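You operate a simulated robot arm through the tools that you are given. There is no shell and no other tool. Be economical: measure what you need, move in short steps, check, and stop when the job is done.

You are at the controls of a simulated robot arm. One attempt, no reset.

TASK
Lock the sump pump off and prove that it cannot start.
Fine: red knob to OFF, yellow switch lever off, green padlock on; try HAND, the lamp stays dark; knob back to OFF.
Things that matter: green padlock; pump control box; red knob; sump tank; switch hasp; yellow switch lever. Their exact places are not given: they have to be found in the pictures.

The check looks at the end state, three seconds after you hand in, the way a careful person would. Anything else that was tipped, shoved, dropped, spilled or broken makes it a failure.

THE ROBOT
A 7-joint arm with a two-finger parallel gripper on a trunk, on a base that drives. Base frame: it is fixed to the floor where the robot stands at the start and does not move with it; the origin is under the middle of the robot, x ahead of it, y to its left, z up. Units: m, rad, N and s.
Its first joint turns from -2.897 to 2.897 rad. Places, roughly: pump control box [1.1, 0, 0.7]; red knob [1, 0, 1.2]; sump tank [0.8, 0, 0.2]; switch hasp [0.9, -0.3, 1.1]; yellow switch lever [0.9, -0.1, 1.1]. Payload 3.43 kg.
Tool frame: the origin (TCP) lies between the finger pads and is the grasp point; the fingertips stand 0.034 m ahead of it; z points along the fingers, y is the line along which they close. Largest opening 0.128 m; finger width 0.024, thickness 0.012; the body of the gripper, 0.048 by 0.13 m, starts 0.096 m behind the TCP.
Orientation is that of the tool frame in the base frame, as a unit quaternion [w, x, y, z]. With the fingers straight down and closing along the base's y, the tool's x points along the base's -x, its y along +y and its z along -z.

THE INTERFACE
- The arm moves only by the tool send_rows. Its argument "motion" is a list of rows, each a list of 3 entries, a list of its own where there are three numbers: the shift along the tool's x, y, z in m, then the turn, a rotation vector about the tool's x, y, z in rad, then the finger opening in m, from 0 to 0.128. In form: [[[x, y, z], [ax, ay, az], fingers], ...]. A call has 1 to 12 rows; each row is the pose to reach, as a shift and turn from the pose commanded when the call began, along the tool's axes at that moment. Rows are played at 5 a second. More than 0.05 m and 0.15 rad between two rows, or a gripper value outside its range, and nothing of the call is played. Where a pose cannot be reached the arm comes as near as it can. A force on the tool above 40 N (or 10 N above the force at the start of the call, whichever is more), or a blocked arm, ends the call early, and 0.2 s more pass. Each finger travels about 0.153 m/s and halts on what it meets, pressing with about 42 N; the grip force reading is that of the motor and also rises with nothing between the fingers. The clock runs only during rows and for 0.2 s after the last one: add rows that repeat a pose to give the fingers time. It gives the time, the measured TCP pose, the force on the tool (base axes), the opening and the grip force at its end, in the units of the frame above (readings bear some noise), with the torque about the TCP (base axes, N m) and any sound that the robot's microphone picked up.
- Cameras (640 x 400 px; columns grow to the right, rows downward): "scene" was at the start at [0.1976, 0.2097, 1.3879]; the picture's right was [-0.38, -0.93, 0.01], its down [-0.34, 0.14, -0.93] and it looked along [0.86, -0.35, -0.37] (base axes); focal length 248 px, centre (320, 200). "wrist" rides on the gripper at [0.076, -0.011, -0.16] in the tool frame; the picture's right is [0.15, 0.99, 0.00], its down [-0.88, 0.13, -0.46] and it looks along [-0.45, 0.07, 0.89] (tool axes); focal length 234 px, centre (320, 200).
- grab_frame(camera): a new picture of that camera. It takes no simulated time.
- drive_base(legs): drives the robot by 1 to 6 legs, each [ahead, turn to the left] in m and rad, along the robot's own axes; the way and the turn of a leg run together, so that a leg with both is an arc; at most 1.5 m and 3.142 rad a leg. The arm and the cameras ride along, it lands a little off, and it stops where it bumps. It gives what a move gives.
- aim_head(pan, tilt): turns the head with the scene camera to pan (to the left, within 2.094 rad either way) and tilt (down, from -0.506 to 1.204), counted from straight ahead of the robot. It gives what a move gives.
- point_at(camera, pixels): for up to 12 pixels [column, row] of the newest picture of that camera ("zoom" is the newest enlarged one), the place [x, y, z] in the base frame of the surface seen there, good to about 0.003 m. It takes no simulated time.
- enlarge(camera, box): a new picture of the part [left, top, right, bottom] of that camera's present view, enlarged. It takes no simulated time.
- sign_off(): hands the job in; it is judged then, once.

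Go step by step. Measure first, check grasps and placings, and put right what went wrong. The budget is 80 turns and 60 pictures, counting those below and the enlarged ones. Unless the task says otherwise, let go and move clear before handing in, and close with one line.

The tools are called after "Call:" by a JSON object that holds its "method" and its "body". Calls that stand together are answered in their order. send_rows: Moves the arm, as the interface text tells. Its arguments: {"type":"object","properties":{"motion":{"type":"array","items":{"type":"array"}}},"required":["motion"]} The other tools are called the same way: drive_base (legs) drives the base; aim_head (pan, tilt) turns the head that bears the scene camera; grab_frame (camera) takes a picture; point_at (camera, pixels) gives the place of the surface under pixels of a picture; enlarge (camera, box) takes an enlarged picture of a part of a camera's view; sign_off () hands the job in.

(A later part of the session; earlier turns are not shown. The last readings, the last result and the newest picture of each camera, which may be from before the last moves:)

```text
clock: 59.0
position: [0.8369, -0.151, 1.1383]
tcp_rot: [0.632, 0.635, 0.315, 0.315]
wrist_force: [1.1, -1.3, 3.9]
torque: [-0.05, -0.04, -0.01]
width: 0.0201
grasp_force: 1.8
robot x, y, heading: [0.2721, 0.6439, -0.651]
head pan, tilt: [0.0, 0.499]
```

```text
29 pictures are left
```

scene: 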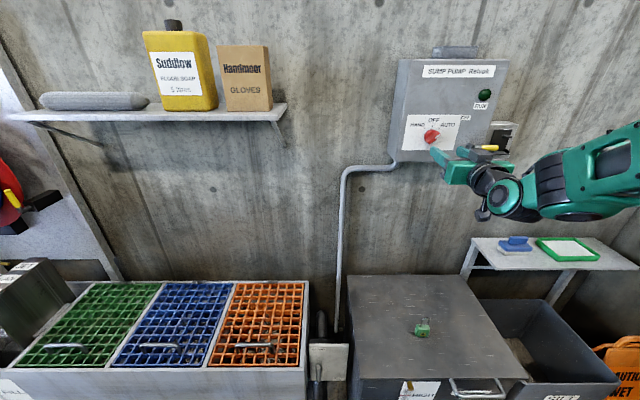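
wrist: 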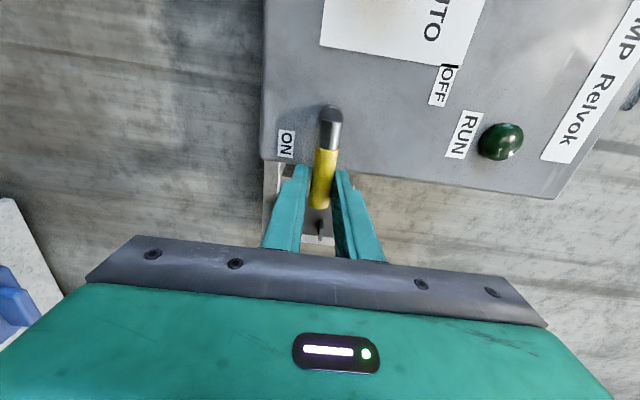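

The fingers straddle the lever, with the lower one touching, so the lever's about 3 mm higher. I'll sweep it along an arc about the hub (r=0.055) up to vertical.

Call:
{"method": "send_rows", "body": {"motion": [[[0.0006, 0.0108, 0], [0, 0, -0.1428], 0.018], [[0.0022, 0.0185, 0], [0, 0, -0.2856], 0.018], [[0.005, 0.0258, 0], [0, 0, -0.4284], 0.018], [[0.0087, 0.0327, 0], [0, 0, -0.5712], 0.018], [[0.0134, 0.039, 0], [0, 0, -0.714], 0.018], [[0.019, 0.0446, 0], [0, 0, -0.8568], 0.018], [[0.0253, 0.0493, 0], [0, 0, -0.9996], 0.018], [[0.0322, 0.053, 0], [0, 0, -1.1424], 0.018], [[0.0395, 0.0558, 0], [0, 0, -1.2852], 0.018], [[0.0472, 0.0574, 0], [0, 0, -1.428], 0.018], [[0.055, 0.058, 0], [0, 0, -1.5708], 0.018], [[0.055, 0.058, 0], [0, 0, -1.5708], 0.018]]}}

Call:
{"method": "grab_frame", "body": {"camera": "wrist"}}

```text
clock: 61.6
position: [0.8679, -0.1057, 1.1952]
tcp_rot: [0.669, 0.225, 0.672, -0.224]
wrist_force: [-8.3, -6.8, -5.1]
torque: [0.01, 0.14, -0.27]
width: 0.0238
grasp_force: 5.3
robot x, y, heading: [0.2711, 0.64, -0.644]
head pan, tilt: [0.0, 0.499]
```

```text
28 pictures are left
```

wrist: 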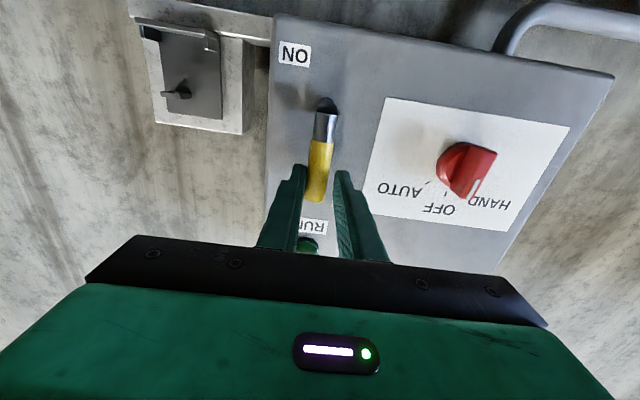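

The lever now stands vertical between the fingers, with about 10 N side force at its stop. I'll open, back off and inspect lever and knob.

Call:
{"method": "send_rows", "body": {"motion": [[[0, 0, 0], [0, 0, 0], 0.06], [[0, 0, 0], [0, 0, 0], 0.06], [[0, 0, -0.04], [0, 0, 0], 0.06], [[0, 0, -0.08], [0, 0, 0], 0.06], [[0, 0, -0.1], [0, 0, 0], 0.06], [[0, 0, -0.1], [0, 0, 0], 0.06]]}}

Call:
{"method": "enlarge", "body": {"camera": "wrist", "box": [120, 40, 520, 240]}}

Call:
{"method": "point_at", "body": {"camera": "wrist", "pixels": [[326, 120], [322, 140], [319, 165]]}}

```text
clock: 63.0
position: [0.7876, -0.0446, 1.1961]
tcp_rot: [0.669, 0.226, 0.672, -0.224]
wrist_force: [-0.1, 0.5, 0.0]
torque: [0.02, 0.01, 0.0]
width: 0.0601
grasp_force: 0.0
robot x, y, heading: [0.2751, 0.6422, -0.645]
head pan, tilt: [0.0, 0.499]
```

```text
1.60 times, centred on (320, 140) of wrist
```

zoom: 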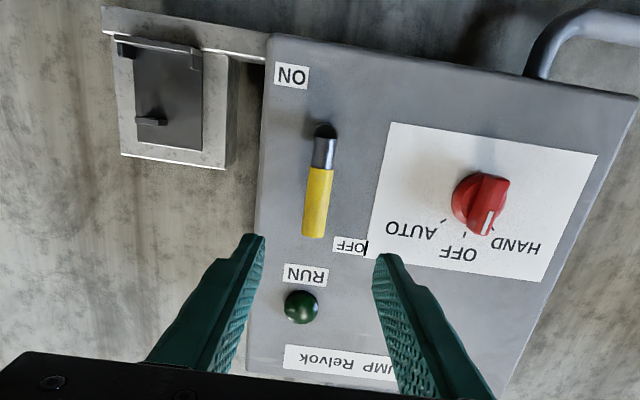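

```text
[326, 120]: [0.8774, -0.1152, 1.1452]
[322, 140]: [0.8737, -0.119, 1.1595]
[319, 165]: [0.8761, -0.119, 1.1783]
```

The lever is vertical at OFF. Now a close look at the hasp's shelf and staple geometry.

Call:
{"method": "enlarge", "body": {"camera": "wrist", "box": [176, 40, 272, 150]}}

Call:
{"method": "point_at", "body": {"camera": "wrist", "pixels": [[213, 116], [207, 115], [220, 114], [205, 122], [225, 90], [196, 70], [230, 68], [218, 67], [240, 80], [210, 130], [240, 78], [244, 72]]}}

```text
3.64 times, centred on (224, 95) of wrist
```

zoom: 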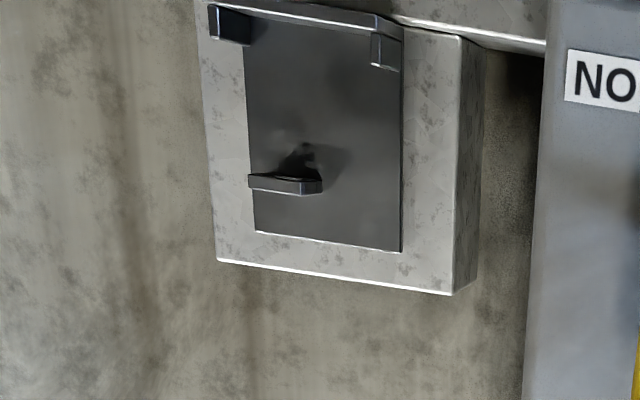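

```text
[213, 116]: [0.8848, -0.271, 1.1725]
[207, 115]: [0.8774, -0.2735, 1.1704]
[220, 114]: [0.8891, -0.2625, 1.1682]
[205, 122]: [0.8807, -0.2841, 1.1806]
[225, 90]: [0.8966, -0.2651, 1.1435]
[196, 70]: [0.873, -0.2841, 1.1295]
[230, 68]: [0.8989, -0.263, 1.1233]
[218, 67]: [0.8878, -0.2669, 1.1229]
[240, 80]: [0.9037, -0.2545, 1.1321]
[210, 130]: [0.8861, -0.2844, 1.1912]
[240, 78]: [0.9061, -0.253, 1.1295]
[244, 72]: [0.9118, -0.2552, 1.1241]
```

I need precise hasp dimensions, so I'll move the wrist camera in front of it.

Call:
{"method": "send_rows", "body": {"motion": [[[0.02, -0.035, 0], [0, 0, 0], 0.06], [[0.04, -0.07, 0.01], [0, 0, 0], 0.06], [[0.06, -0.105, 0.02], [0, 0, 0], 0.06], [[0.08, -0.14, 0.03], [0, 0, 0], 0.06], [[0.096, -0.147, 0.043], [0, 0, 0], 0.06], [[0.096, -0.147, 0.043], [0, 0, 0], 0.06]]}}

Call:
{"method": "enlarge", "body": {"camera": "wrist", "box": [220, 20, 420, 220]}}

```text
clock: 64.4
position: [0.7352, -0.1886, 1.1012]
tcp_rot: [0.669, 0.225, 0.672, -0.224]
wrist_force: [-0.3, 0.4, -0.4]
torque: [0.02, 0.02, 0.0]
width: 0.0601
grasp_force: 0.1
robot x, y, heading: [0.2723, 0.6429, -0.644]
head pan, tilt: [0.0, 0.499]
```

```text
2.00 times, centred on (320, 120) of wrist
```

zoom: 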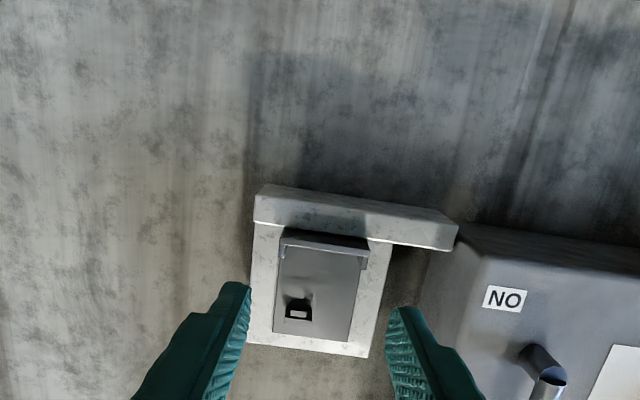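

Call:
{"method": "enlarge", "body": {"camera": "wrist", "box": [338, 130, 418, 205]}}

Call:
{"method": "point_at", "body": {"camera": "zoom", "pixels": [[240, 290], [240, 310], [200, 290], [280, 320], [350, 300], [350, 150], [200, 100], [190, 70], [430, 90], [310, 60], [215, 330], [235, 260]]}}

```text
5.33 times, centred on (378, 168) of wrist
```

zoom: 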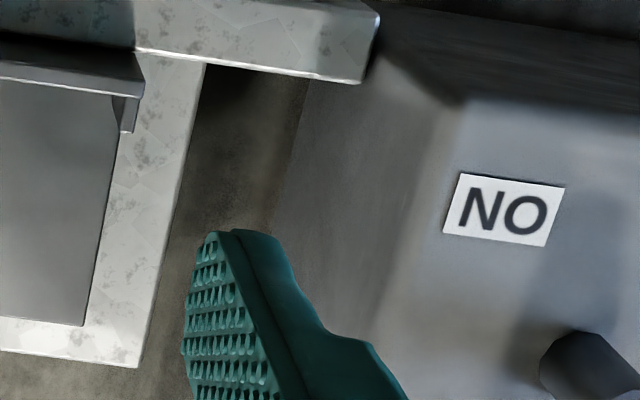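

```text
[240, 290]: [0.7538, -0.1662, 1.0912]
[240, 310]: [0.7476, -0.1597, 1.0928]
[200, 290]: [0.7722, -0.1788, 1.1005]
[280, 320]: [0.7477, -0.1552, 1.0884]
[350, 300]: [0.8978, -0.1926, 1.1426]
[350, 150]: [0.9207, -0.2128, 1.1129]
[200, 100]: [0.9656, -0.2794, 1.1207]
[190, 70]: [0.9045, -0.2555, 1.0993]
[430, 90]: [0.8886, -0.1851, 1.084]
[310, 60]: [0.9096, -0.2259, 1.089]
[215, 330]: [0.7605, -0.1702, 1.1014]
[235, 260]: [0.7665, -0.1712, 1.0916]
```

Call:
{"method": "enlarge", "body": {"camera": "wrist", "box": [284, 125, 364, 203]}}

Call:
{"method": "point_at", "body": {"camera": "wrist", "pixels": [[305, 178], [309, 178], [313, 178], [301, 178], [307, 172], [309, 173], [325, 160], [303, 143], [335, 143], [320, 142], [343, 150], [299, 150]]}}

```text
5.13 times, centred on (324, 164) of wrist
```

zoom: 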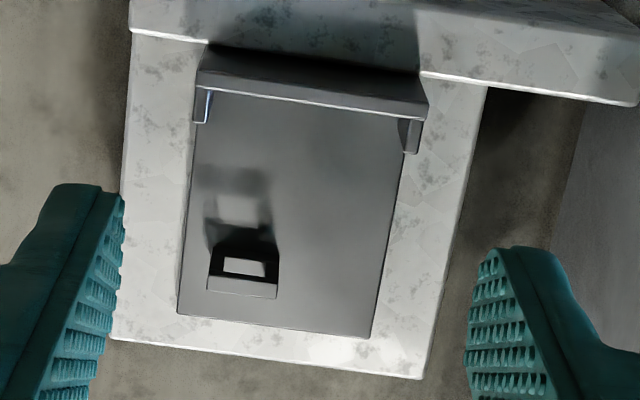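

```text
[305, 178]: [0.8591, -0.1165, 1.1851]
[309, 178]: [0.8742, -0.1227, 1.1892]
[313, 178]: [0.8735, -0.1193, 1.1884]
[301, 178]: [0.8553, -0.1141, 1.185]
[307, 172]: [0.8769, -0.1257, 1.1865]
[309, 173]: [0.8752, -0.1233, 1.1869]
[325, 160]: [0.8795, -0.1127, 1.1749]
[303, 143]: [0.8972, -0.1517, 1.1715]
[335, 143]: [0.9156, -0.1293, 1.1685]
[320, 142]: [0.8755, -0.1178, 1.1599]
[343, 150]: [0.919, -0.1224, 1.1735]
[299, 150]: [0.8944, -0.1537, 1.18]
```

Those wrist points came from the older frame. I'll query the zoom picture instead.

Call:
{"method": "point_at", "body": {"camera": "zoom", "pixels": [[225, 288], [270, 292], [228, 245], [216, 265], [272, 270], [320, 200], [310, 104], [310, 80], [198, 105], [412, 135], [440, 200], [300, 315]]}}

Call:
{"method": "point_at", "body": {"camera": "zoom", "pixels": [[243, 267], [212, 286], [277, 294], [300, 60], [205, 80], [420, 110], [190, 300], [370, 320], [210, 70], [424, 90], [240, 283], [155, 200]]}}

```text
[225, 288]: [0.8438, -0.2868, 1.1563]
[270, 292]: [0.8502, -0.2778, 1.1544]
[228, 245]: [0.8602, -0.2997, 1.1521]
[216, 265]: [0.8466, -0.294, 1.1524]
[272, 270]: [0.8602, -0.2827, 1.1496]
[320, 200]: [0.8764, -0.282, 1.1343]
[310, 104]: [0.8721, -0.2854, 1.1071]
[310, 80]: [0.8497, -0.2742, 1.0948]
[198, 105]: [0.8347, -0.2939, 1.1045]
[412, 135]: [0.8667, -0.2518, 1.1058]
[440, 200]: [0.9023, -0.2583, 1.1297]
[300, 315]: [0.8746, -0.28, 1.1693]
```

```text
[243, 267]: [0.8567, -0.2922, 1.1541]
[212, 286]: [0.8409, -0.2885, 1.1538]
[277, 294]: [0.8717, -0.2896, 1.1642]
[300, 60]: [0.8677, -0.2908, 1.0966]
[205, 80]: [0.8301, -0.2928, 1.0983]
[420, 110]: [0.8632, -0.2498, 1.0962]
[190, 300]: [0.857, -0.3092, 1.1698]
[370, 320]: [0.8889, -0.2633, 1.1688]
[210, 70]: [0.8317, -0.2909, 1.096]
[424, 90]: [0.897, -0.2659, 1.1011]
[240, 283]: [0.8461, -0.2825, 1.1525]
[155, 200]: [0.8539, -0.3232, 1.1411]
```

The hasp measures: shelf top z≈1.10, between lips u≈−0.315…−0.267, n 0.84–0.87. The staple slot is at u≈−0.281, n≈0.858, z 1.150–1.157. So the padlock's free leg goes on the right, through the slot. I'll move to view the padlock with the tool at 45° pitch.

Call:
{"method": "send_rows", "body": {"motion": [[[0.02, 0.015, -0.03], [0, 0, 0], 0.08], [[0.04, 0.03, -0.065], [0, 0.06, 0], 0.08], [[0.07, 0.05, -0.095], [0, 0.13, 0], 0.08], [[0.1, 0.07, -0.12], [0, 0.2, 0], 0.08], [[0.135, 0.09, -0.145], [0, 0.27, 0], 0.08], [[0.17, 0.115, -0.165], [0, 0.34, 0], 0.08], [[0.205, 0.14, -0.185], [0, 0.41, 0], 0.08], [[0.24, 0.165, -0.2], [0, 0.49, 0], 0.08], [[0.275, 0.19, -0.215], [0, 0.57, 0], 0.08], [[0.31, 0.215, -0.225], [0, 0.65, 0], 0.08], [[0.345, 0.24, -0.235], [0, 0.72, 0], 0.08], [[0.38, 0.259, -0.24], [0, 0.785, 0], 0.08]]}}

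Call:
{"method": "grab_frame", "body": {"camera": "wrist"}}

```text
clock: 67.0
position: [0.7434, 0.0712, 0.7151]
tcp_rot: [0.363, 0.294, 0.876, -0.121]
wrist_force: [-1.8, 0.1, 0.1]
torque: [0.05, -0.11, 0.11]
width: 0.0802
grasp_force: 0.1
out of reach, approached as far as the arm can: row 6, 7, 8, 9, 10, 11, 12
robot x, y, heading: [0.2726, 0.6462, -0.647]
head pan, tilt: [0.0, 0.499]
```

```text
22 pictures are left
```

wrist: 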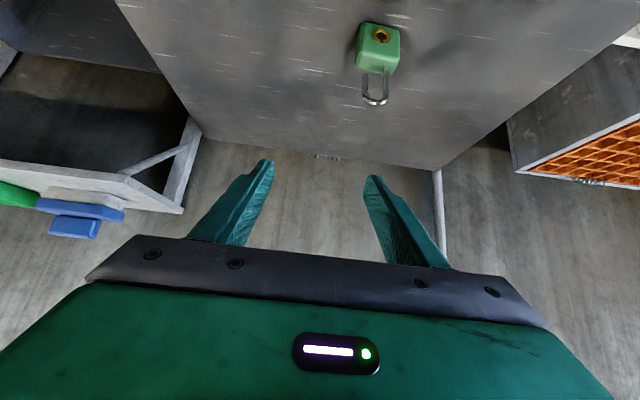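

The padlock is visible at (378,50), keyhole toward me. I'll enlarge and measure it.

Call:
{"method": "enlarge", "body": {"camera": "wrist", "box": [338, 10, 418, 115]}}

Call:
{"method": "point_at", "body": {"camera": "wrist", "pixels": [[361, 30], [398, 35], [359, 66], [395, 68], [378, 58], [366, 80], [384, 80], [376, 104], [365, 96], [387, 99], [378, 72], [378, 27]]}}

```text
3.81 times, centred on (378, 62) of wrist
```

zoom: 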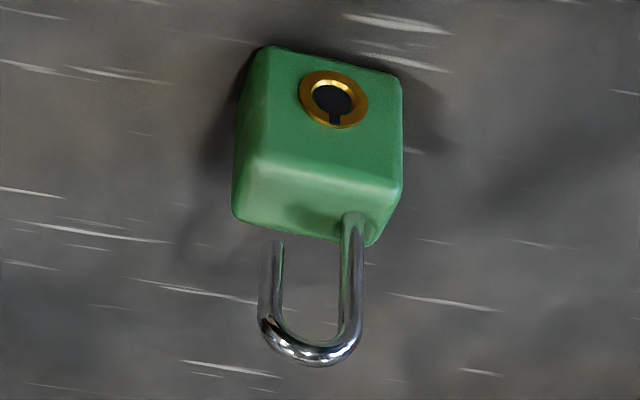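

```text
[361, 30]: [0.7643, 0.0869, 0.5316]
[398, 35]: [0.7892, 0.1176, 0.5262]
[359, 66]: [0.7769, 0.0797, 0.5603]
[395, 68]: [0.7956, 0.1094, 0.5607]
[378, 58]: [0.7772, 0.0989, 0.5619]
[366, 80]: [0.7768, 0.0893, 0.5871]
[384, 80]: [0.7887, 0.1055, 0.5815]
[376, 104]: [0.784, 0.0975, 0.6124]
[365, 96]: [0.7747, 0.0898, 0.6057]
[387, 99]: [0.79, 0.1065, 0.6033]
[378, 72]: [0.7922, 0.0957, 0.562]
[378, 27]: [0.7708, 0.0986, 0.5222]
```

The padlock is open, aligned with the wall: body u −0.526…−0.569, centre n≈0.571, top z 0.562. Its free leg is on the real right, 10 mm off centre, matching the slot, and the tip gap is about 17 mm. I'll go above it first.

Call:
{"method": "send_rows", "body": {"motion": [[[-0.015, 0, 0.03], [0, 0, 0], 0.08], [[-0.03, 0, 0.06], [0, 0, 0], 0.08], [[-0.043, -0.002, 0.0855], [0, 0, 0], 0.08], [[-0.043, -0.002, 0.0855], [0, 0, 0], 0.08], [[-0.043, -0.002, 0.0855], [0, 0, 0], 0.08]]}}

```text
clock: 68.2
position: [0.8188, 0.0167, 0.6849]
tcp_rot: [0.36, 0.295, 0.877, -0.12]
wrist_force: [-0.4, 0.7, -0.9]
torque: [0.01, 0.01, 0.01]
width: 0.0802
grasp_force: 0.0
robot x, y, heading: [0.2734, 0.6459, -0.653]
head pan, tilt: [0.0, 0.499]
```

Those moves started from the measured pose, so I'm at n=0.645, u=−0.505, z=0.685. I'll back the base 0.08 m so the padlock sits in a comfortable range.

Call:
{"method": "drive_base", "body": {"legs": [[-0.08, 0]]}}

```text
clock: 69.2
position: [0.7539, 0.0673, 0.6859]
tcp_rot: [0.361, 0.293, 0.877, -0.12]
wrist_force: [0.2, -0.1, 0.0]
torque: [0.02, 0.01, -0.03]
width: 0.0802
grasp_force: 0.0
robot x, y, heading: [0.208, 0.6909, -0.641]
head pan, tilt: [0.0, 0.499]
```

Call:
{"method": "send_rows", "body": {"motion": [[[0.01, 0.02, 0.005], [0, 0, 0], 0.08], [[0.025, 0.041, 0.015], [0, 0, 0], 0.08], [[0.041, 0.041, 0.024], [0, 0, 0], 0.08], [[0.041, 0.041, 0.024], [0, 0, 0], 0.08], [[0.041, 0.041, 0.024], [0, 0, 0], 0.08]]}}

Call:
{"method": "grab_frame", "body": {"camera": "wrist"}}

```text
clock: 70.4
position: [0.763, 0.1112, 0.6485]
tcp_rot: [0.366, 0.293, 0.875, -0.122]
wrist_force: [0.0, 0.3, 0.0]
torque: [0.02, 0.01, -0.03]
width: 0.08
grasp_force: 0.0
robot x, y, heading: [0.2079, 0.6945, -0.641]
head pan, tilt: [0.0, 0.499]
```

```text
20 pictures are left
```

wrist: 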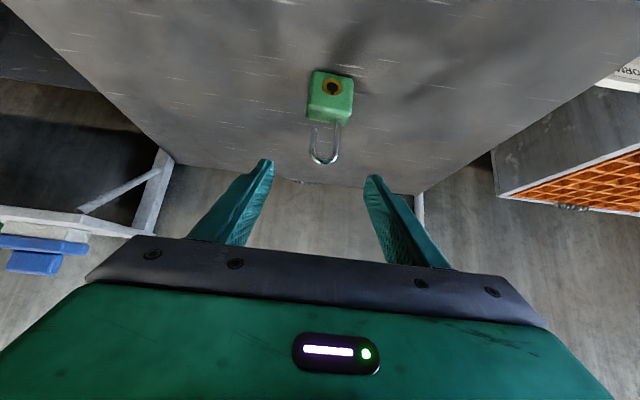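

The TCP is centred over the padlock laterally (u=−0.547). I'll descend to z=0.565 and close on the body sides.

Call:
{"method": "send_rows", "body": {"motion": [[[0.018, 0, 0.021], [0, 0, 0], 0.08], [[0.036, 0, 0.043], [0, 0, 0], 0.08], [[0.054, 0, 0.064], [0, 0, 0], 0.08], [[0.054, 0, 0.064], [0, 0, 0], 0.08], [[0.054, 0, 0.064], [0, 0, 0], 0.06], [[0.054, 0, 0.064], [0, 0, 0], 0.046]]}}

Call:
{"method": "grab_frame", "body": {"camera": "wrist"}}

```text
clock: 71.8
position: [0.7686, 0.1061, 0.5664]
tcp_rot: [0.366, 0.293, 0.875, -0.122]
wrist_force: [-0.3, 0.3, 0.3]
torque: [-0.02, -0.01, 0.01]
width: 0.046
grasp_force: 0.1
robot x, y, heading: [0.2083, 0.6955, -0.65]
head pan, tilt: [0.0, 0.499]
```

```text
19 pictures are left
```

wrist: 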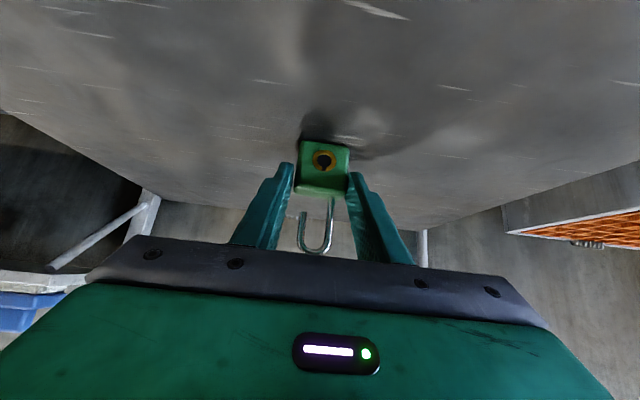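

The body sits between the fingers. Closing to grip and then lifting slightly.

Call:
{"method": "send_rows", "body": {"motion": [[[0, 0, 0], [0, 0, 0], 0.036], [[0, 0, 0], [0, 0, 0], 0.03], [[0, 0, 0], [0, 0, 0], 0.03], [[-0.014, 0, -0.014], [0, 0, 0], 0.03], [[-0.042, 0, -0.042], [0, 0, 0], 0.03], [[-0.07, 0, -0.07], [0, 0, 0], 0.03]]}}

Call:
{"method": "enlarge", "body": {"camera": "wrist", "box": [256, 120, 384, 260]}}

Call:
{"method": "point_at", "body": {"camera": "zoom", "pixels": [[320, 90], [320, 140], [320, 180], [340, 220], [255, 240], [255, 280], [265, 60], [380, 60], [320, 60]]}}

```text
clock: 73.2
position: [0.7673, 0.1068, 0.6655]
tcp_rot: [0.366, 0.293, 0.875, -0.122]
wrist_force: [-0.3, -0.5, -1.7]
torque: [0.01, 0.01, 0.04]
width: 0.0437
grasp_force: 42.2
robot x, y, heading: [0.2071, 0.6915, -0.642]
head pan, tilt: [0.0, 0.499]
```

```text
2.86 times, centred on (320, 190) of wrist
```

zoom: 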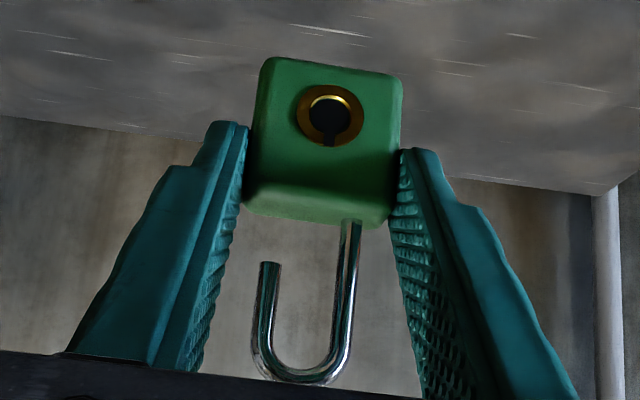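

```text
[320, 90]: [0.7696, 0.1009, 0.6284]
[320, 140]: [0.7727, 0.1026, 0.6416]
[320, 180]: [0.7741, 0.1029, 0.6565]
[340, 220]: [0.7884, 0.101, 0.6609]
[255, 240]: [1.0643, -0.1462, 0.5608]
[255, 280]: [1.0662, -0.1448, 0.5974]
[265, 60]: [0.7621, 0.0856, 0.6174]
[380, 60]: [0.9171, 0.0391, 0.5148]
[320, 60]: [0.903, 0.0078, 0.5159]
```

The padlock is held firmly (width 43.7 mm, 42 N), upright with the free leg on the right. I'll lift to working height, then shift the base right and forward to face the hasp.

Call:
{"method": "send_rows", "body": {"motion": [[[-0.034, 0, -0.034], [0, 0, 0], 0.03], [[-0.068, 0, -0.068], [0, 0, 0], 0.03], [[-0.102, 0, -0.102], [0, 0, 0], 0.03], [[-0.136, 0, -0.136], [0, 0, 0], 0.03], [[-0.17, 0, -0.17], [0, 0, 0], 0.03], [[-0.204, 0, -0.204], [0, 0, 0], 0.03], [[-0.238, 0, -0.238], [0, 0, 0], 0.03], [[-0.272, 0, -0.272], [0, 0, 0], 0.03], [[-0.306, 0, -0.306], [0, 0, 0], 0.03], [[-0.343, 0, -0.343], [0, 0, 0], 0.03], [[-0.343, 0, -0.343], [0, 0, 0], 0.03]]}}

Call:
{"method": "drive_base", "body": {"legs": [[0, -0.995], [0.272, 0], [0, 0.995]]}}

Call:
{"method": "grab_frame", "body": {"camera": "wrist"}}

```text
refused: row 10 steps farther than a row can; nothing moved
```

```text
clock: 80.8
position: [0.7749, -0.1385, 0.6639]
tcp_rot: [0.368, 0.278, 0.88, -0.116]
wrist_force: [-0.3, -0.3, -0.8]
torque: [0.01, 0.03, 0.04]
width: 0.0436
grasp_force: 42.1
robot x, y, heading: [0.186, 0.4162, -0.606]
head pan, tilt: [0.0, 0.499]
```

```text
17 pictures are left
```

wrist: 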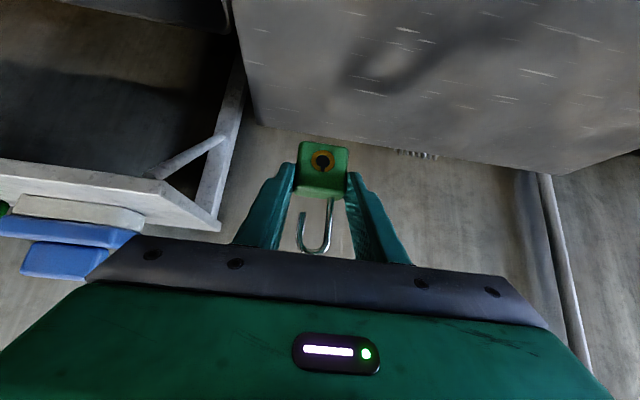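

The lift was refused for step size, but the drive went through safely at low height with the padlock still held. I'll trim the heading and lift now.

Call:
{"method": "drive_base", "body": {"legs": [[0, -0.037]]}}

Call:
{"method": "send_rows", "body": {"motion": [[[-0.034, 0, -0.034], [0, 0, 0], 0.03], [[-0.068, 0, -0.068], [0, 0, 0], 0.03], [[-0.102, 0, -0.102], [0, 0, 0], 0.03], [[-0.136, 0, -0.136], [0, 0, 0], 0.03], [[-0.17, 0, -0.17], [0, 0, 0], 0.03], [[-0.204, 0, -0.204], [0, 0, 0], 0.03], [[-0.238, 0, -0.238], [0, 0, 0], 0.03], [[-0.272, 0, -0.272], [0, 0, 0], 0.03], [[-0.306, 0, -0.306], [0, 0, 0], 0.03], [[-0.34, 0, -0.34], [0, 0, 0], 0.03], [[-0.34, 0, -0.34], [0, 0, 0], 0.03]]}}

```text
clock: 81.7
position: [0.7461, -0.1556, 0.6755]
tcp_rot: [0.371, 0.294, 0.872, -0.124]
wrist_force: [-0.4, -0.4, -1.8]
torque: [-0.01, 0.02, -0.01]
width: 0.0436
grasp_force: 42.2
robot x, y, heading: [0.1897, 0.4172, -0.647]
head pan, tilt: [0.0, 0.499]
```

```text
clock: 84.0
position: [0.7255, -0.1402, 1.1647]
tcp_rot: [0.376, 0.294, 0.869, -0.127]
wrist_force: [-0.5, -0.3, -1.6]
torque: [0.01, 0.04, 0.02]
width: 0.0434
grasp_force: 42.2
robot x, y, heading: [0.1893, 0.4199, -0.648]
head pan, tilt: [0.0, 0.499]
```

At n=0.6645, u=−0.323, z=1.165 with the padlock held. I'll trim the pitch and go to the pre-insertion pose just in front of the hasp, then look.

Call:
{"method": "send_rows", "body": {"motion": [[[-0.02, -0.01, 0.022], [-0.002, 0.01, -0.002], 0.03], [[-0.045, -0.02, 0.052], [-0.004, 0.02, -0.004], 0.03], [[-0.0688, -0.0316, 0.0846], [-0.0057, 0.027, -0.0057], 0.03], [[-0.0688, -0.0316, 0.0846], [-0.0057, 0.027, -0.0057], 0.03], [[-0.0688, -0.0316, 0.0846], [-0.0057, 0.027, -0.0057], 0.03]]}}

Call:
{"method": "enlarge", "body": {"camera": "wrist", "box": [240, 100, 400, 260]}}

Call:
{"method": "aim_head", "body": {"pan": -0.35, "tilt": 0.35}}

Call:
{"method": "grab_frame", "body": {"camera": "scene"}}

```text
clock: 85.2
position: [0.7958, -0.2326, 1.1585]
tcp_rot: [0.366, 0.292, 0.875, -0.121]
wrist_force: [-0.6, 0.4, -1.4]
torque: [-0.03, 0.03, 0.02]
width: 0.0434
grasp_force: 41.8
robot x, y, heading: [0.184, 0.417, -0.652]
head pan, tilt: [0.0, 0.499]
```

```text
2.50 times, centred on (320, 180) of wrist
```

zoom: 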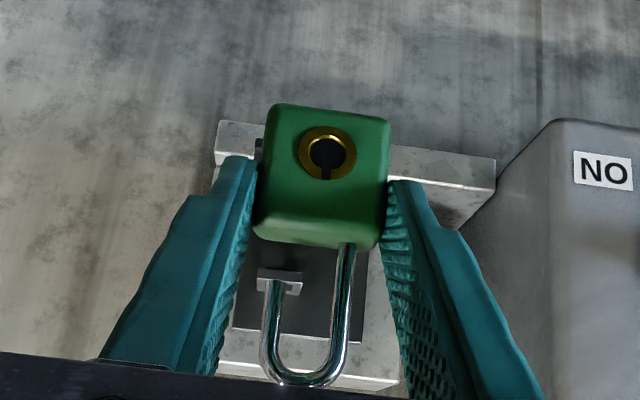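

```text
clock: 86.1
position: [0.7957, -0.2316, 1.1576]
tcp_rot: [0.365, 0.292, 0.875, -0.122]
wrist_force: [0.1, 0.0, -1.1]
torque: [0.01, 0.01, 0.01]
width: 0.0433
grasp_force: 42.3
robot x, y, heading: [0.1865, 0.418, -0.647]
head pan, tilt: [-0.351, 0.351]
```

```text
15 pictures are left
```

scene: 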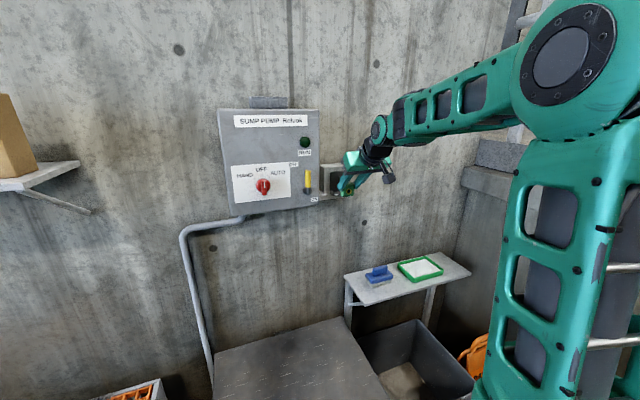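

The free leg tip (275,283) lines up close to the staple (281,280) in the wrist view. I'll measure precise positions.

Call:
{"method": "point_at", "body": {"camera": "zoom", "pixels": [[262, 280], [297, 285], [285, 273], [297, 280], [273, 300], [273, 320], [346, 280], [347, 260], [325, 120], [270, 120], [385, 130], [320, 220]]}}

Call:
{"method": "enlarge", "body": {"camera": "scene", "box": [310, 150, 374, 210]}}

Call:
{"method": "point_at", "body": {"camera": "zoom", "pixels": [[240, 280], [320, 280], [280, 240], [350, 260], [200, 200], [230, 330]]}}

```text
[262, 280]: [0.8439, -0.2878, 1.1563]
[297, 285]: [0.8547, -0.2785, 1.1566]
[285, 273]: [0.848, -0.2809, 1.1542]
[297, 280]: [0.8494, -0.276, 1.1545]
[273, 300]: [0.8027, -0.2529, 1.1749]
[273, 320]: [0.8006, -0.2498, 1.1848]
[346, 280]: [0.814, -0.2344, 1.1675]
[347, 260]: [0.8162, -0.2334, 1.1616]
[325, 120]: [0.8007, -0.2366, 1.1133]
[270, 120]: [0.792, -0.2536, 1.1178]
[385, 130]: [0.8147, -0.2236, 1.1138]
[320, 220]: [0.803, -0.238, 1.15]
```

```text
6.67 times, centred on (342, 180) of scene
```

zoom: 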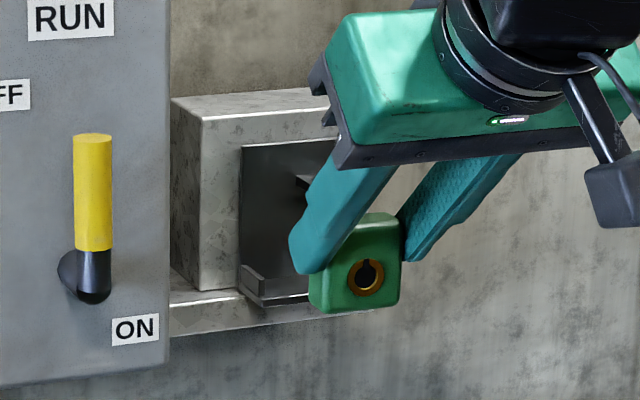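

```text
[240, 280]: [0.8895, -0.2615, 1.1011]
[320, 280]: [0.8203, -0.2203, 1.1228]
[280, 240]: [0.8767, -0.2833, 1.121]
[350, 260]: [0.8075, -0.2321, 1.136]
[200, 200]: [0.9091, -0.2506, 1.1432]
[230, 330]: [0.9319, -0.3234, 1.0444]
```

The staple centre is u≈−0.282, the free leg u≈−0.280, and the body is centred at u=−0.291. I'll trim to 1 mm left and 4 mm down, then slide in toward n≈0.836 in small steps.

Call:
{"method": "send_rows", "body": {"motion": [[[0.003, 0.001, 0.003], [0, 0, 0], 0.03], [[-0.0041, 0.001, 0.0101], [0, 0, 0], 0.03], [[-0.0112, 0.001, 0.0172], [0, 0, 0], 0.03], [[-0.0182, 0.001, 0.0242], [0, 0, 0], 0.03], [[-0.0253, 0.001, 0.0313], [0, 0, 0], 0.03], [[-0.0324, 0.001, 0.0384], [0, 0, 0], 0.03], [[-0.0366, 0.001, 0.0426], [0, 0, 0], 0.03], [[-0.0387, 0.001, 0.0447], [0, 0, 0], 0.03], [[-0.0394, 0.001, 0.0454], [0, 0, 0], 0.03], [[-0.0394, 0.001, 0.0454], [0, 0, 0], 0.03]]}}

Call:
{"method": "enlarge", "body": {"camera": "wrist", "box": [240, 100, 400, 260]}}

Call:
{"method": "enlarge", "body": {"camera": "scene", "box": [310, 150, 374, 210]}}

```text
clock: 88.3
position: [0.8438, -0.2674, 1.155]
tcp_rot: [0.366, 0.292, 0.876, -0.121]
wrist_force: [0.3, 0.3, -1.7]
torque: [0.02, 0.0, 0.0]
width: 0.0432
grasp_force: 42.3
robot x, y, heading: [0.1883, 0.4192, -0.651]
head pan, tilt: [-0.351, 0.351]
```

```text
2.50 times, centred on (320, 180) of wrist
```

zoom: 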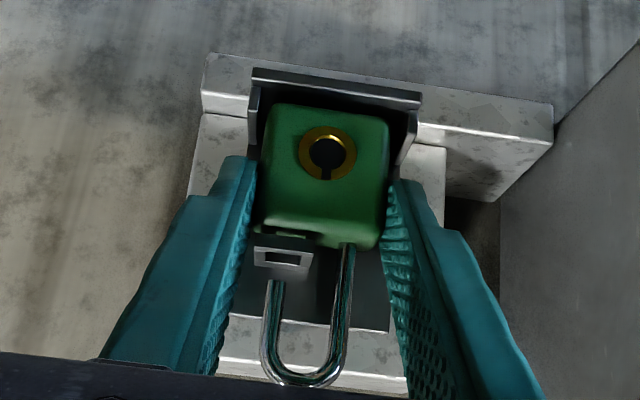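

```text
6.67 times, centred on (342, 180) of scene
```

zoom: 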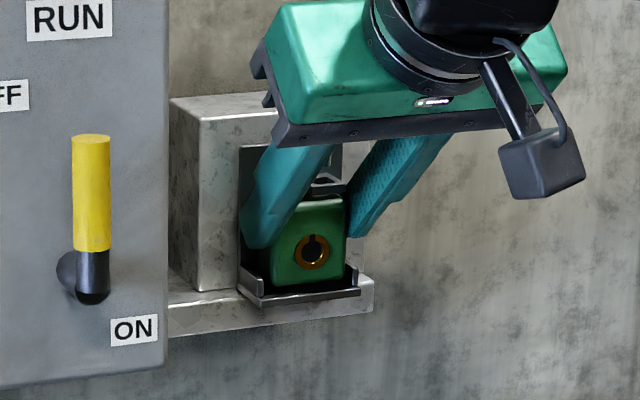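

The padlock is on the shelf between the lips, with its body under the staple. I'll check the free leg against the slot closely.

Call:
{"method": "enlarge", "body": {"camera": "wrist", "box": [290, 185, 346, 220]}}

Call:
{"method": "point_at", "body": {"camera": "zoom", "pixels": [[60, 140], [60, 220], [120, 190], [180, 220], [150, 235], [150, 140], [145, 300], [145, 340], [90, 200], [160, 205], [80, 180], [400, 200]]}}

```text
11.43 times, centred on (318, 202) of wrist
```

zoom: 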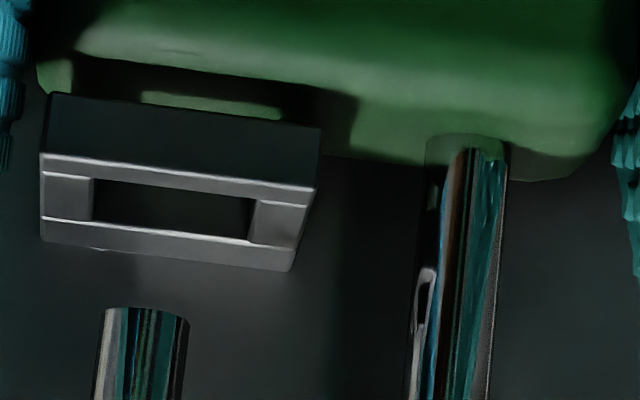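

```text
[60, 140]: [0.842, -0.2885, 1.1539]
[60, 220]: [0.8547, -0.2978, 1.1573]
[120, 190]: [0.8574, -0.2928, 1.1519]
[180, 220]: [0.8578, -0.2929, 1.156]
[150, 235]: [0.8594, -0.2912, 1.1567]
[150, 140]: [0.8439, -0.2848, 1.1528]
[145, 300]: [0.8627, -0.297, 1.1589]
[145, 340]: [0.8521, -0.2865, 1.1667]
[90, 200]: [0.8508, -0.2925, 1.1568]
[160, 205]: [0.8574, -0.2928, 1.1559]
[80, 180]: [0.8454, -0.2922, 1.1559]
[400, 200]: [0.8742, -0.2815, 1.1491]
```

The free leg is above the slot, within about 1 mm in both directions (slot n≈0.856, u≈−0.283). I'll lower gently until the body touches the shelf.

Call:
{"method": "send_rows", "body": {"motion": [[[0.0007, 0, 0.0007], [0, 0, 0], 0.03], [[0.0014, 0, 0.0014], [0, 0, 0], 0.03], [[0.0021, 0, 0.0021], [0, 0, 0], 0.03], [[0.0028, 0, 0.0028], [0, 0, 0], 0.03]]}}

```text
clock: 89.3
position: [0.8426, -0.2673, 1.1514]
tcp_rot: [0.366, 0.292, 0.875, -0.121]
wrist_force: [-0.7, 1.5, 2.3]
torque: [-0.03, -0.02, 0.02]
width: 0.0435
grasp_force: 42.1
robot x, y, heading: [0.187, 0.4155, -0.653]
head pan, tilt: [-0.351, 0.351]
```

Upward contact force has appeared (+2.3 N), so the body is on the shelf. I'll release and back out along the tool axis.

Call:
{"method": "send_rows", "body": {"motion": [[[0.0007, 0, 0.0007], [0, 0, 0], 0.04], [[0.0007, 0, 0.0007], [0, 0, 0], 0.046], [[0.0007, 0, 0.0007], [0, 0, 0], 0.056], [[0.0007, 0, 0.0007], [0, 0, 0], 0.064], [[0.0, 0, -0.02], [0, 0, 0], 0.064], [[0.0, 0, -0.05], [0, 0, 0], 0.064], [[0.0, 0, -0.085], [0, 0, 0], 0.064], [[0.0, 0, -0.12], [0, 0, 0], 0.064], [[0.0, 0, -0.12], [0, 0, 0], 0.064]]}}

Call:
{"method": "grab_frame", "body": {"camera": "wrist"}}

Call:
{"method": "point_at", "body": {"camera": "wrist", "pixels": [[320, 200]]}}

```text
clock: 91.3
position: [0.7745, -0.2168, 1.235]
tcp_rot: [0.366, 0.291, 0.875, -0.121]
wrist_force: [-0.6, -0.2, 0.1]
torque: [0.02, 0.0, -0.02]
width: 0.064
grasp_force: 0.1
robot x, y, heading: [0.1865, 0.4171, -0.653]
head pan, tilt: [-0.351, 0.351]
```

```text
10 pictures are left
```

wrist: 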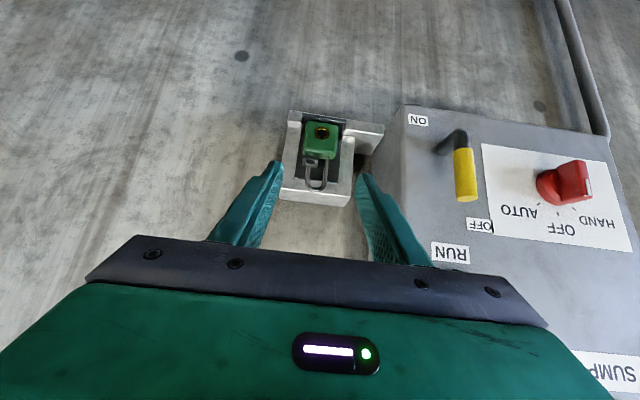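

```text
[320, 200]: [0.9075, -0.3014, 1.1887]
```

The padlock stands on the shelf, still open. To press the shackle straight down, I'll close the fingers and stand the tool vertical above it.

Call:
{"method": "send_rows", "body": {"motion": [[[-0.02, 0, -0.02], [0, 0, 0], 0.04], [[-0.04, 0, -0.04], [0, 0.1, 0], 0.02], [[-0.058, 0, -0.03], [0, 0.22, 0], 0.0], [[-0.076, 0, -0.015], [0, 0.34, 0], 0.0], [[-0.09, 0, 0.0], [0, 0.46, 0], 0.0], [[-0.1, 0.0005, 0.012], [0, 0.58, 0], 0.0], [[-0.108, 0.0005, 0.025], [0, 0.7, 0], 0.0], [[-0.1138, 0.0007, 0.036], [0, 0.79, 0], 0.0], [[-0.1138, 0.0007, 0.036], [0, 0.79, 0], 0.0]]}}

Call:
{"method": "enlarge", "body": {"camera": "wrist", "box": [230, 60, 410, 220]}}

Call:
{"method": "point_at", "body": {"camera": "zoom", "pixels": [[320, 200], [320, 240], [320, 150]]}}

```text
clock: 92.8
position: [0.8289, -0.2546, 1.3134]
tcp_rot: [0.113, 0.313, 0.942, -0.036]
wrist_force: [-1.2, 1.4, 0.1]
torque: [-0.16, -0.12, 0.01]
width: 0.0
grasp_force: 33.2
out of reach, approached as far as the arm can: row 7
robot x, y, heading: [0.1876, 0.4183, -0.649]
head pan, tilt: [-0.351, 0.351]
stopped in row 7: the force on the tool passed its limit at 182 N (the readings are from after the stop); the commanded pose is now the measured one
```

```text
2.50 times, centred on (320, 140) of wrist
```

zoom: 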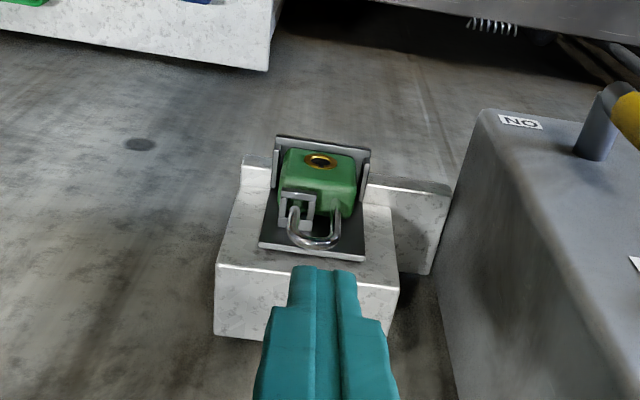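

```text
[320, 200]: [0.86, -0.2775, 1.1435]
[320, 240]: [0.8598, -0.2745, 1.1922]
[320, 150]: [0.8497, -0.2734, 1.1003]
```

A 182 N spike stopped that move near n=0.816. The padlock still looks properly seated in the zoom. I'll check with the scene camera for what was touched before continuing.

Call:
{"method": "grab_frame", "body": {"camera": "scene"}}

```text
8 pictures are left
```

scene: 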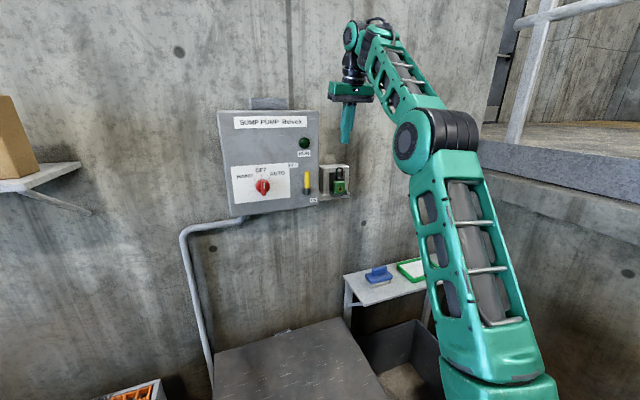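

The wrist had reached the concrete wall; nothing else moved. I'll use a 60° pitch instead, bringing closed fingertips just above the shackle.

Call:
{"method": "send_rows", "body": {"motion": [[[0.008, 0, 0.0], [0, -0.14, 0], 0.0], [[0.008, -0.001, 0.005], [0, -0.28, 0], 0.0], [[0.003, -0.0016, 0.03], [0, -0.28, 0], 0.0], [[-0.003, -0.0016, 0.055], [0, -0.28, 0], 0.0], [[-0.0063, -0.0016, 0.0696], [0, -0.28, 0], 0.0], [[-0.0063, -0.0016, 0.0696], [0, -0.28, 0], 0.0]]}}

Call:
{"method": "enlarge", "body": {"camera": "wrist", "box": [250, 80, 390, 220]}}

Call:
{"method": "point_at", "body": {"camera": "zoom", "pixels": [[320, 200], [318, 220], [316, 225], [310, 210], [320, 180], [320, 240], [320, 260]]}}

```text
clock: 94.2
position: [0.8505, -0.2725, 1.2377]
tcp_rot: [0.24, 0.307, 0.918, -0.078]
wrist_force: [0.2, -0.7, 0.7]
torque: [-0.02, 0.01, -0.01]
width: 0.0003
grasp_force: 33.0
robot x, y, heading: [0.1877, 0.4195, -0.645]
head pan, tilt: [-0.351, 0.351]
```

```text
2.86 times, centred on (320, 150) of wrist
```

zoom: 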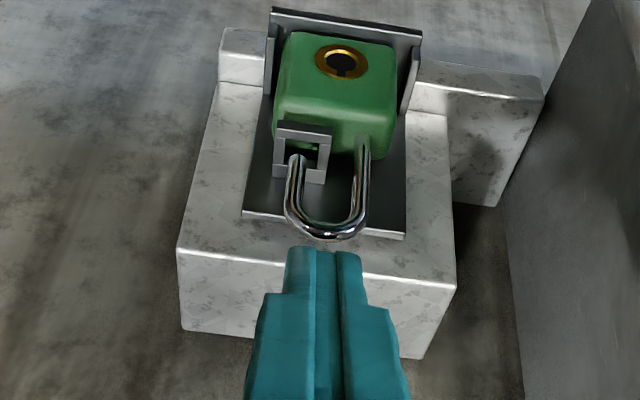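

```text
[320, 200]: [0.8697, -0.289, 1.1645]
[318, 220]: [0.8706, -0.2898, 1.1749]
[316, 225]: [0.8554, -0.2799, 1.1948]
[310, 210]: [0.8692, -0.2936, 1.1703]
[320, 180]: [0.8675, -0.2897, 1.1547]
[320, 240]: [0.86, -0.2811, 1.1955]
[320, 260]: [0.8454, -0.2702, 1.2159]
```

The closed fingertips sit just above the shackle bow (bow at n≈0.855, z≈1.197; tip corner z≈1.202). I'll press straight down in small steps.

Call:
{"method": "send_rows", "body": {"motion": [[[0.0024, 0, 0.0044], [0, 0, 0], 0.0], [[0.0044, 0, 0.0079], [0, 0, 0], 0.0], [[0.0063, 0, 0.0114], [0, 0, 0], 0.0], [[0.0083, 0, 0.0149], [0, 0, 0], 0.0], [[0.0102, 0, 0.0184], [0, 0, 0], 0.0], [[0.0122, 0, 0.0219], [0, 0, 0], 0.0], [[0.0141, 0, 0.0254], [0, 0, 0], 0.0]]}}

```text
clock: 95.8
position: [0.85, -0.2727, 1.2107]
tcp_rot: [0.24, 0.307, 0.918, -0.078]
wrist_force: [-1.5, -0.1, 4.5]
torque: [-0.06, 0.04, -0.04]
width: 0.0002
grasp_force: 32.7
robot x, y, heading: [0.184, 0.4169, -0.645]
head pan, tilt: [-0.351, 0.351]
```

The fingertips have gone down 27 mm with about 4.5 N and no click heard yet. I'll keep pressing.

Call:
{"method": "send_rows", "body": {"motion": [[[0.001, 0, 0.0018], [0, 0, 0], 0.0], [[0.002, 0, 0.0035], [0, 0, 0], 0.0], [[0.003, 0, 0.0053], [0, 0, 0], 0.0], [[0.004, 0, 0.007], [0, 0, 0], 0.0], [[0.004, 0, 0.007], [0, 0, 0], 0.0]]}}

Call:
{"method": "enlarge", "body": {"camera": "wrist", "box": [250, 80, 390, 220]}}

Call:
{"method": "point_at", "body": {"camera": "zoom", "pixels": [[320, 200], [320, 230], [320, 240], [320, 220]]}}

```text
clock: 97.0
position: [0.8479, -0.2719, 1.2062]
tcp_rot: [0.242, 0.306, 0.917, -0.079]
wrist_force: [-3.2, 3.0, 39.3]
torque: [-0.22, -0.16, 0.02]
width: 0.0
grasp_force: 32.4
robot x, y, heading: [0.1871, 0.4132, -0.648]
head pan, tilt: [-0.351, 0.351]
```

```text
2.86 times, centred on (320, 150) of wrist
```

zoom: 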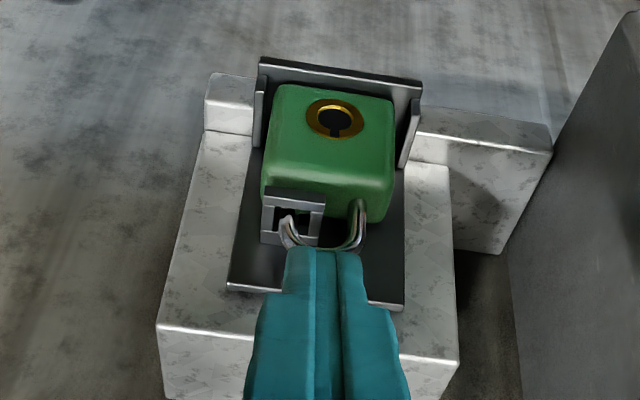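

```text
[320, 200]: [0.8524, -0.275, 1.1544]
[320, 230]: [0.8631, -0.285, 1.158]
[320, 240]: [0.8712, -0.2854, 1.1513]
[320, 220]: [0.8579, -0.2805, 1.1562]
```

Force reached 39 N, bottomed, with the free leg through the staple. I'll lift clear and see whether the shackle stays down.

Call:
{"method": "send_rows", "body": {"motion": [[[-0.01, 0, -0.018], [0, 0, 0], 0.0], [[-0.02, 0, -0.045], [0, 0, 0], 0.0], [[-0.02, 0, -0.09], [0, 0, 0], 0.0], [[-0.02, 0, -0.12], [0, 0, 0], 0.0], [[-0.02, 0, -0.12], [0, 0, 0], 0.0]]}}

Call:
{"method": "enlarge", "body": {"camera": "wrist", "box": [270, 90, 370, 200]}}

Call:
{"method": "point_at", "body": {"camera": "zoom", "pixels": [[320, 200], [320, 240], [320, 220], [300, 230], [320, 260]]}}

```text
clock: 98.2
position: [0.8167, -0.2478, 1.3167]
tcp_rot: [0.24, 0.306, 0.918, -0.078]
wrist_force: [0.2, 0.5, 0.9]
torque: [0.02, 0.01, -0.02]
width: 0.0
grasp_force: 33.0
robot x, y, heading: [0.1881, 0.4141, -0.647]
head pan, tilt: [-0.351, 0.351]
```

```text
3.64 times, centred on (320, 145) of wrist
```

zoom: 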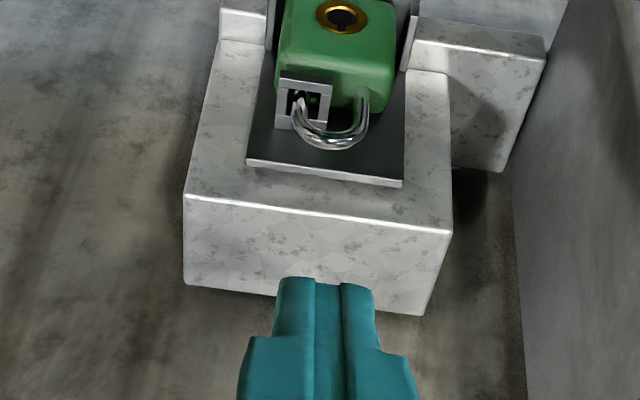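

```text
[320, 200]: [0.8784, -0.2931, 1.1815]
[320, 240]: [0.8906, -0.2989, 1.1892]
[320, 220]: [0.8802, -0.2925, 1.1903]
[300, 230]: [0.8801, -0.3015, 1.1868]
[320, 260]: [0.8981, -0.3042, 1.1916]
```

Call:
{"method": "point_at", "body": {"camera": "zoom", "pixels": [[330, 142], [335, 146], [312, 140], [360, 120], [300, 118], [330, 60]]}}

```text
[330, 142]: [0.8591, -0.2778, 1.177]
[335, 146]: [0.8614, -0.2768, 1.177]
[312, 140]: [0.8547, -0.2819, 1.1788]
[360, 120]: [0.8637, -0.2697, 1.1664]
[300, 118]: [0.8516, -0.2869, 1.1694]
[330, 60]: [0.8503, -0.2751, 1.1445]
```

The bow dropped from z=1.197 to 1.178 and stays down, with the free leg through the staple: locked. Next I'll retract the arm to home and retrace the base to the stance that worked for the knob.

Call:
{"method": "send_rows", "body": {"motion": [[[0.03, -0.011, -0.017], [0, 0.063, 0], 0.02], [[0.061, -0.022, -0.035], [0, 0.126, 0], 0.05], [[0.091, -0.033, -0.052], [0, 0.19, 0], 0.05], [[0.122, -0.044, -0.07], [0, 0.253, 0], 0.05], [[0.152, -0.055, -0.087], [0, 0.316, 0], 0.05], [[0.182, -0.066, -0.104], [0, 0.38, 0], 0.05], [[0.213, -0.077, -0.122], [0, 0.443, 0], 0.05], [[0.243, -0.088, -0.139], [0, 0.506, 0], 0.05], [[0.243, -0.088, -0.139], [0, 0.506, 0], 0.05]]}}

Call:
{"method": "drive_base", "body": {"legs": [[0, -0.995], [-0.25, 0], [0, 0.995]]}}

```text
clock: 99.4
position: [0.6475, -0.1882, 1.3299]
tcp_rot: [0.099, 0.316, 0.943, -0.034]
wrist_force: [0.0, -1.3, -0.3]
torque: [0.13, 0.02, 0.0]
width: 0.0497
grasp_force: 0.1
robot x, y, heading: [0.1861, 0.42, -0.648]
head pan, tilt: [-0.351, 0.351]
stopped in row 6: the arm was blocked; the commanded pose is now the measured one
```

```text
clock: 103.2
position: [-0.0708, -0.2486, 1.3519]
tcp_rot: [0.078, 0.727, 0.677, -0.085]
wrist_force: [-1.9, -0.1, -2.3]
torque: [-0.01, -0.14, 0.07]
width: 0.0502
grasp_force: 0.0
robot x, y, heading: [0.1988, 0.4525, -1.616]
head pan, tilt: [-0.351, 0.351]
stopped in leg 2: the robot was blocked; the commanded pose is now the measured one
```

Reversing was blocked after about 3 cm. I need to see what is behind and left of the robot.

Call:
{"method": "aim_head", "body": {"pan": 2.09, "tilt": 0.75}}

Call:
{"method": "grab_frame", "body": {"camera": "scene"}}

Call:
{"method": "point_at", "body": {"camera": "scene", "pixels": [[100, 300], [200, 300], [320, 300], [420, 300], [500, 300], [320, 380], [150, 380], [450, 380], [320, 200], [150, 200], [500, 200], [320, 100]]}}

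```text
clock: 105.4
position: [-0.0691, -0.2505, 1.3519]
tcp_rot: [0.077, 0.727, 0.677, -0.086]
wrist_force: [0.3, -0.4, -0.5]
torque: [-0.03, 0.0, 0.0]
width: 0.05
grasp_force: 0.0
robot x, y, heading: [0.2009, 0.4496, -1.616]
head pan, tilt: [2.089, 0.75]
```

```text
4 pictures are left
```

scene: 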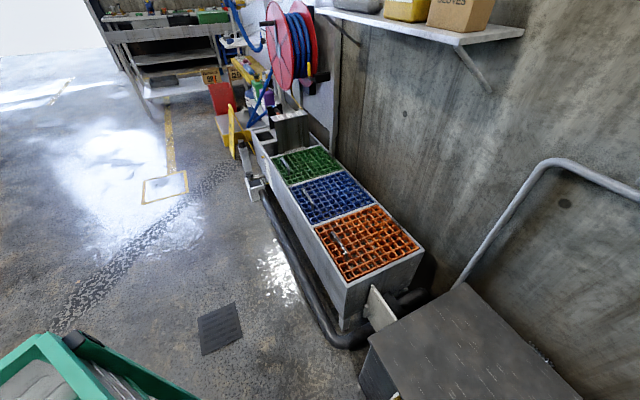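

```text
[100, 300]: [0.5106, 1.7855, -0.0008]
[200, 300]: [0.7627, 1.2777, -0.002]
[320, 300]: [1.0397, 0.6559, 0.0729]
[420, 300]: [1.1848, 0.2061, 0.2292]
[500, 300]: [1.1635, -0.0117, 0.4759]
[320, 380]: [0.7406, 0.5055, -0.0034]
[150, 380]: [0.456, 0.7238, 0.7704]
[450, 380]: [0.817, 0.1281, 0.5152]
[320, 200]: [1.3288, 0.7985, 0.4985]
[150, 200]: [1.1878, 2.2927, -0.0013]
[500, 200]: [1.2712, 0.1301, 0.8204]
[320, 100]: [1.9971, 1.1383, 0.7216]
```

The floor behind is clear; only the robot's own trunk shows at lower left. I'll retry the reverse in a short leg.

Call:
{"method": "drive_base", "body": {"legs": [[-0.1, 0]]}}

```text
clock: 106.6
position: [-0.0637, -0.1511, 1.3522]
tcp_rot: [0.077, 0.727, 0.677, -0.086]
wrist_force: [0.1, 0.6, 0.2]
torque: [-0.01, -0.02, -0.02]
width: 0.0501
grasp_force: 0.1
robot x, y, heading: [0.2045, 0.5495, -1.615]
head pan, tilt: [2.089, 0.75]
```

That worked. I'll continue back 0.11 m, turn to face the panel, and re-aim the head.

Call:
{"method": "drive_base", "body": {"legs": [[-0.12, 0], [0, 0.972]]}}

Call:
{"method": "aim_head", "body": {"pan": 0.0, "tilt": 0.5}}

```text
clock: 110.0
position: [0.4838, -0.0106, 1.3908]
tcp_rot: [0.118, 0.416, 0.9, -0.055]
wrist_force: [0.8, -1.1, -0.3]
torque: [0.14, 0.06, -0.01]
width: 0.05
grasp_force: 0.1
robot x, y, heading: [0.2067, 0.6556, -0.839]
head pan, tilt: [2.089, 0.75]
stopped in leg 2: the robot was blocked; the commanded pose is now the measured one
```

```text
clock: 112.0
position: [0.4845, -0.0099, 1.39]
tcp_rot: [0.119, 0.417, 0.899, -0.055]
wrist_force: [-0.5, -0.4, -0.2]
torque: [0.01, 0.0, -0.01]
width: 0.0502
grasp_force: 0.1
robot x, y, heading: [0.2047, 0.6562, -0.834]
head pan, tilt: [0.0, 0.499]
```

Call:
{"method": "drive_base", "body": {"legs": [[0, 0.19]]}}

```text
clock: 113.1
position: [0.6068, 0.0566, 1.3909]
tcp_rot: [0.123, 0.328, 0.936, -0.043]
wrist_force: [0.7, 0.6, 0.6]
torque: [-0.01, 0.0, 0.03]
width: 0.0501
grasp_force: 0.1
robot x, y, heading: [0.1996, 0.6527, -0.642]
head pan, tilt: [0.0, 0.499]
```

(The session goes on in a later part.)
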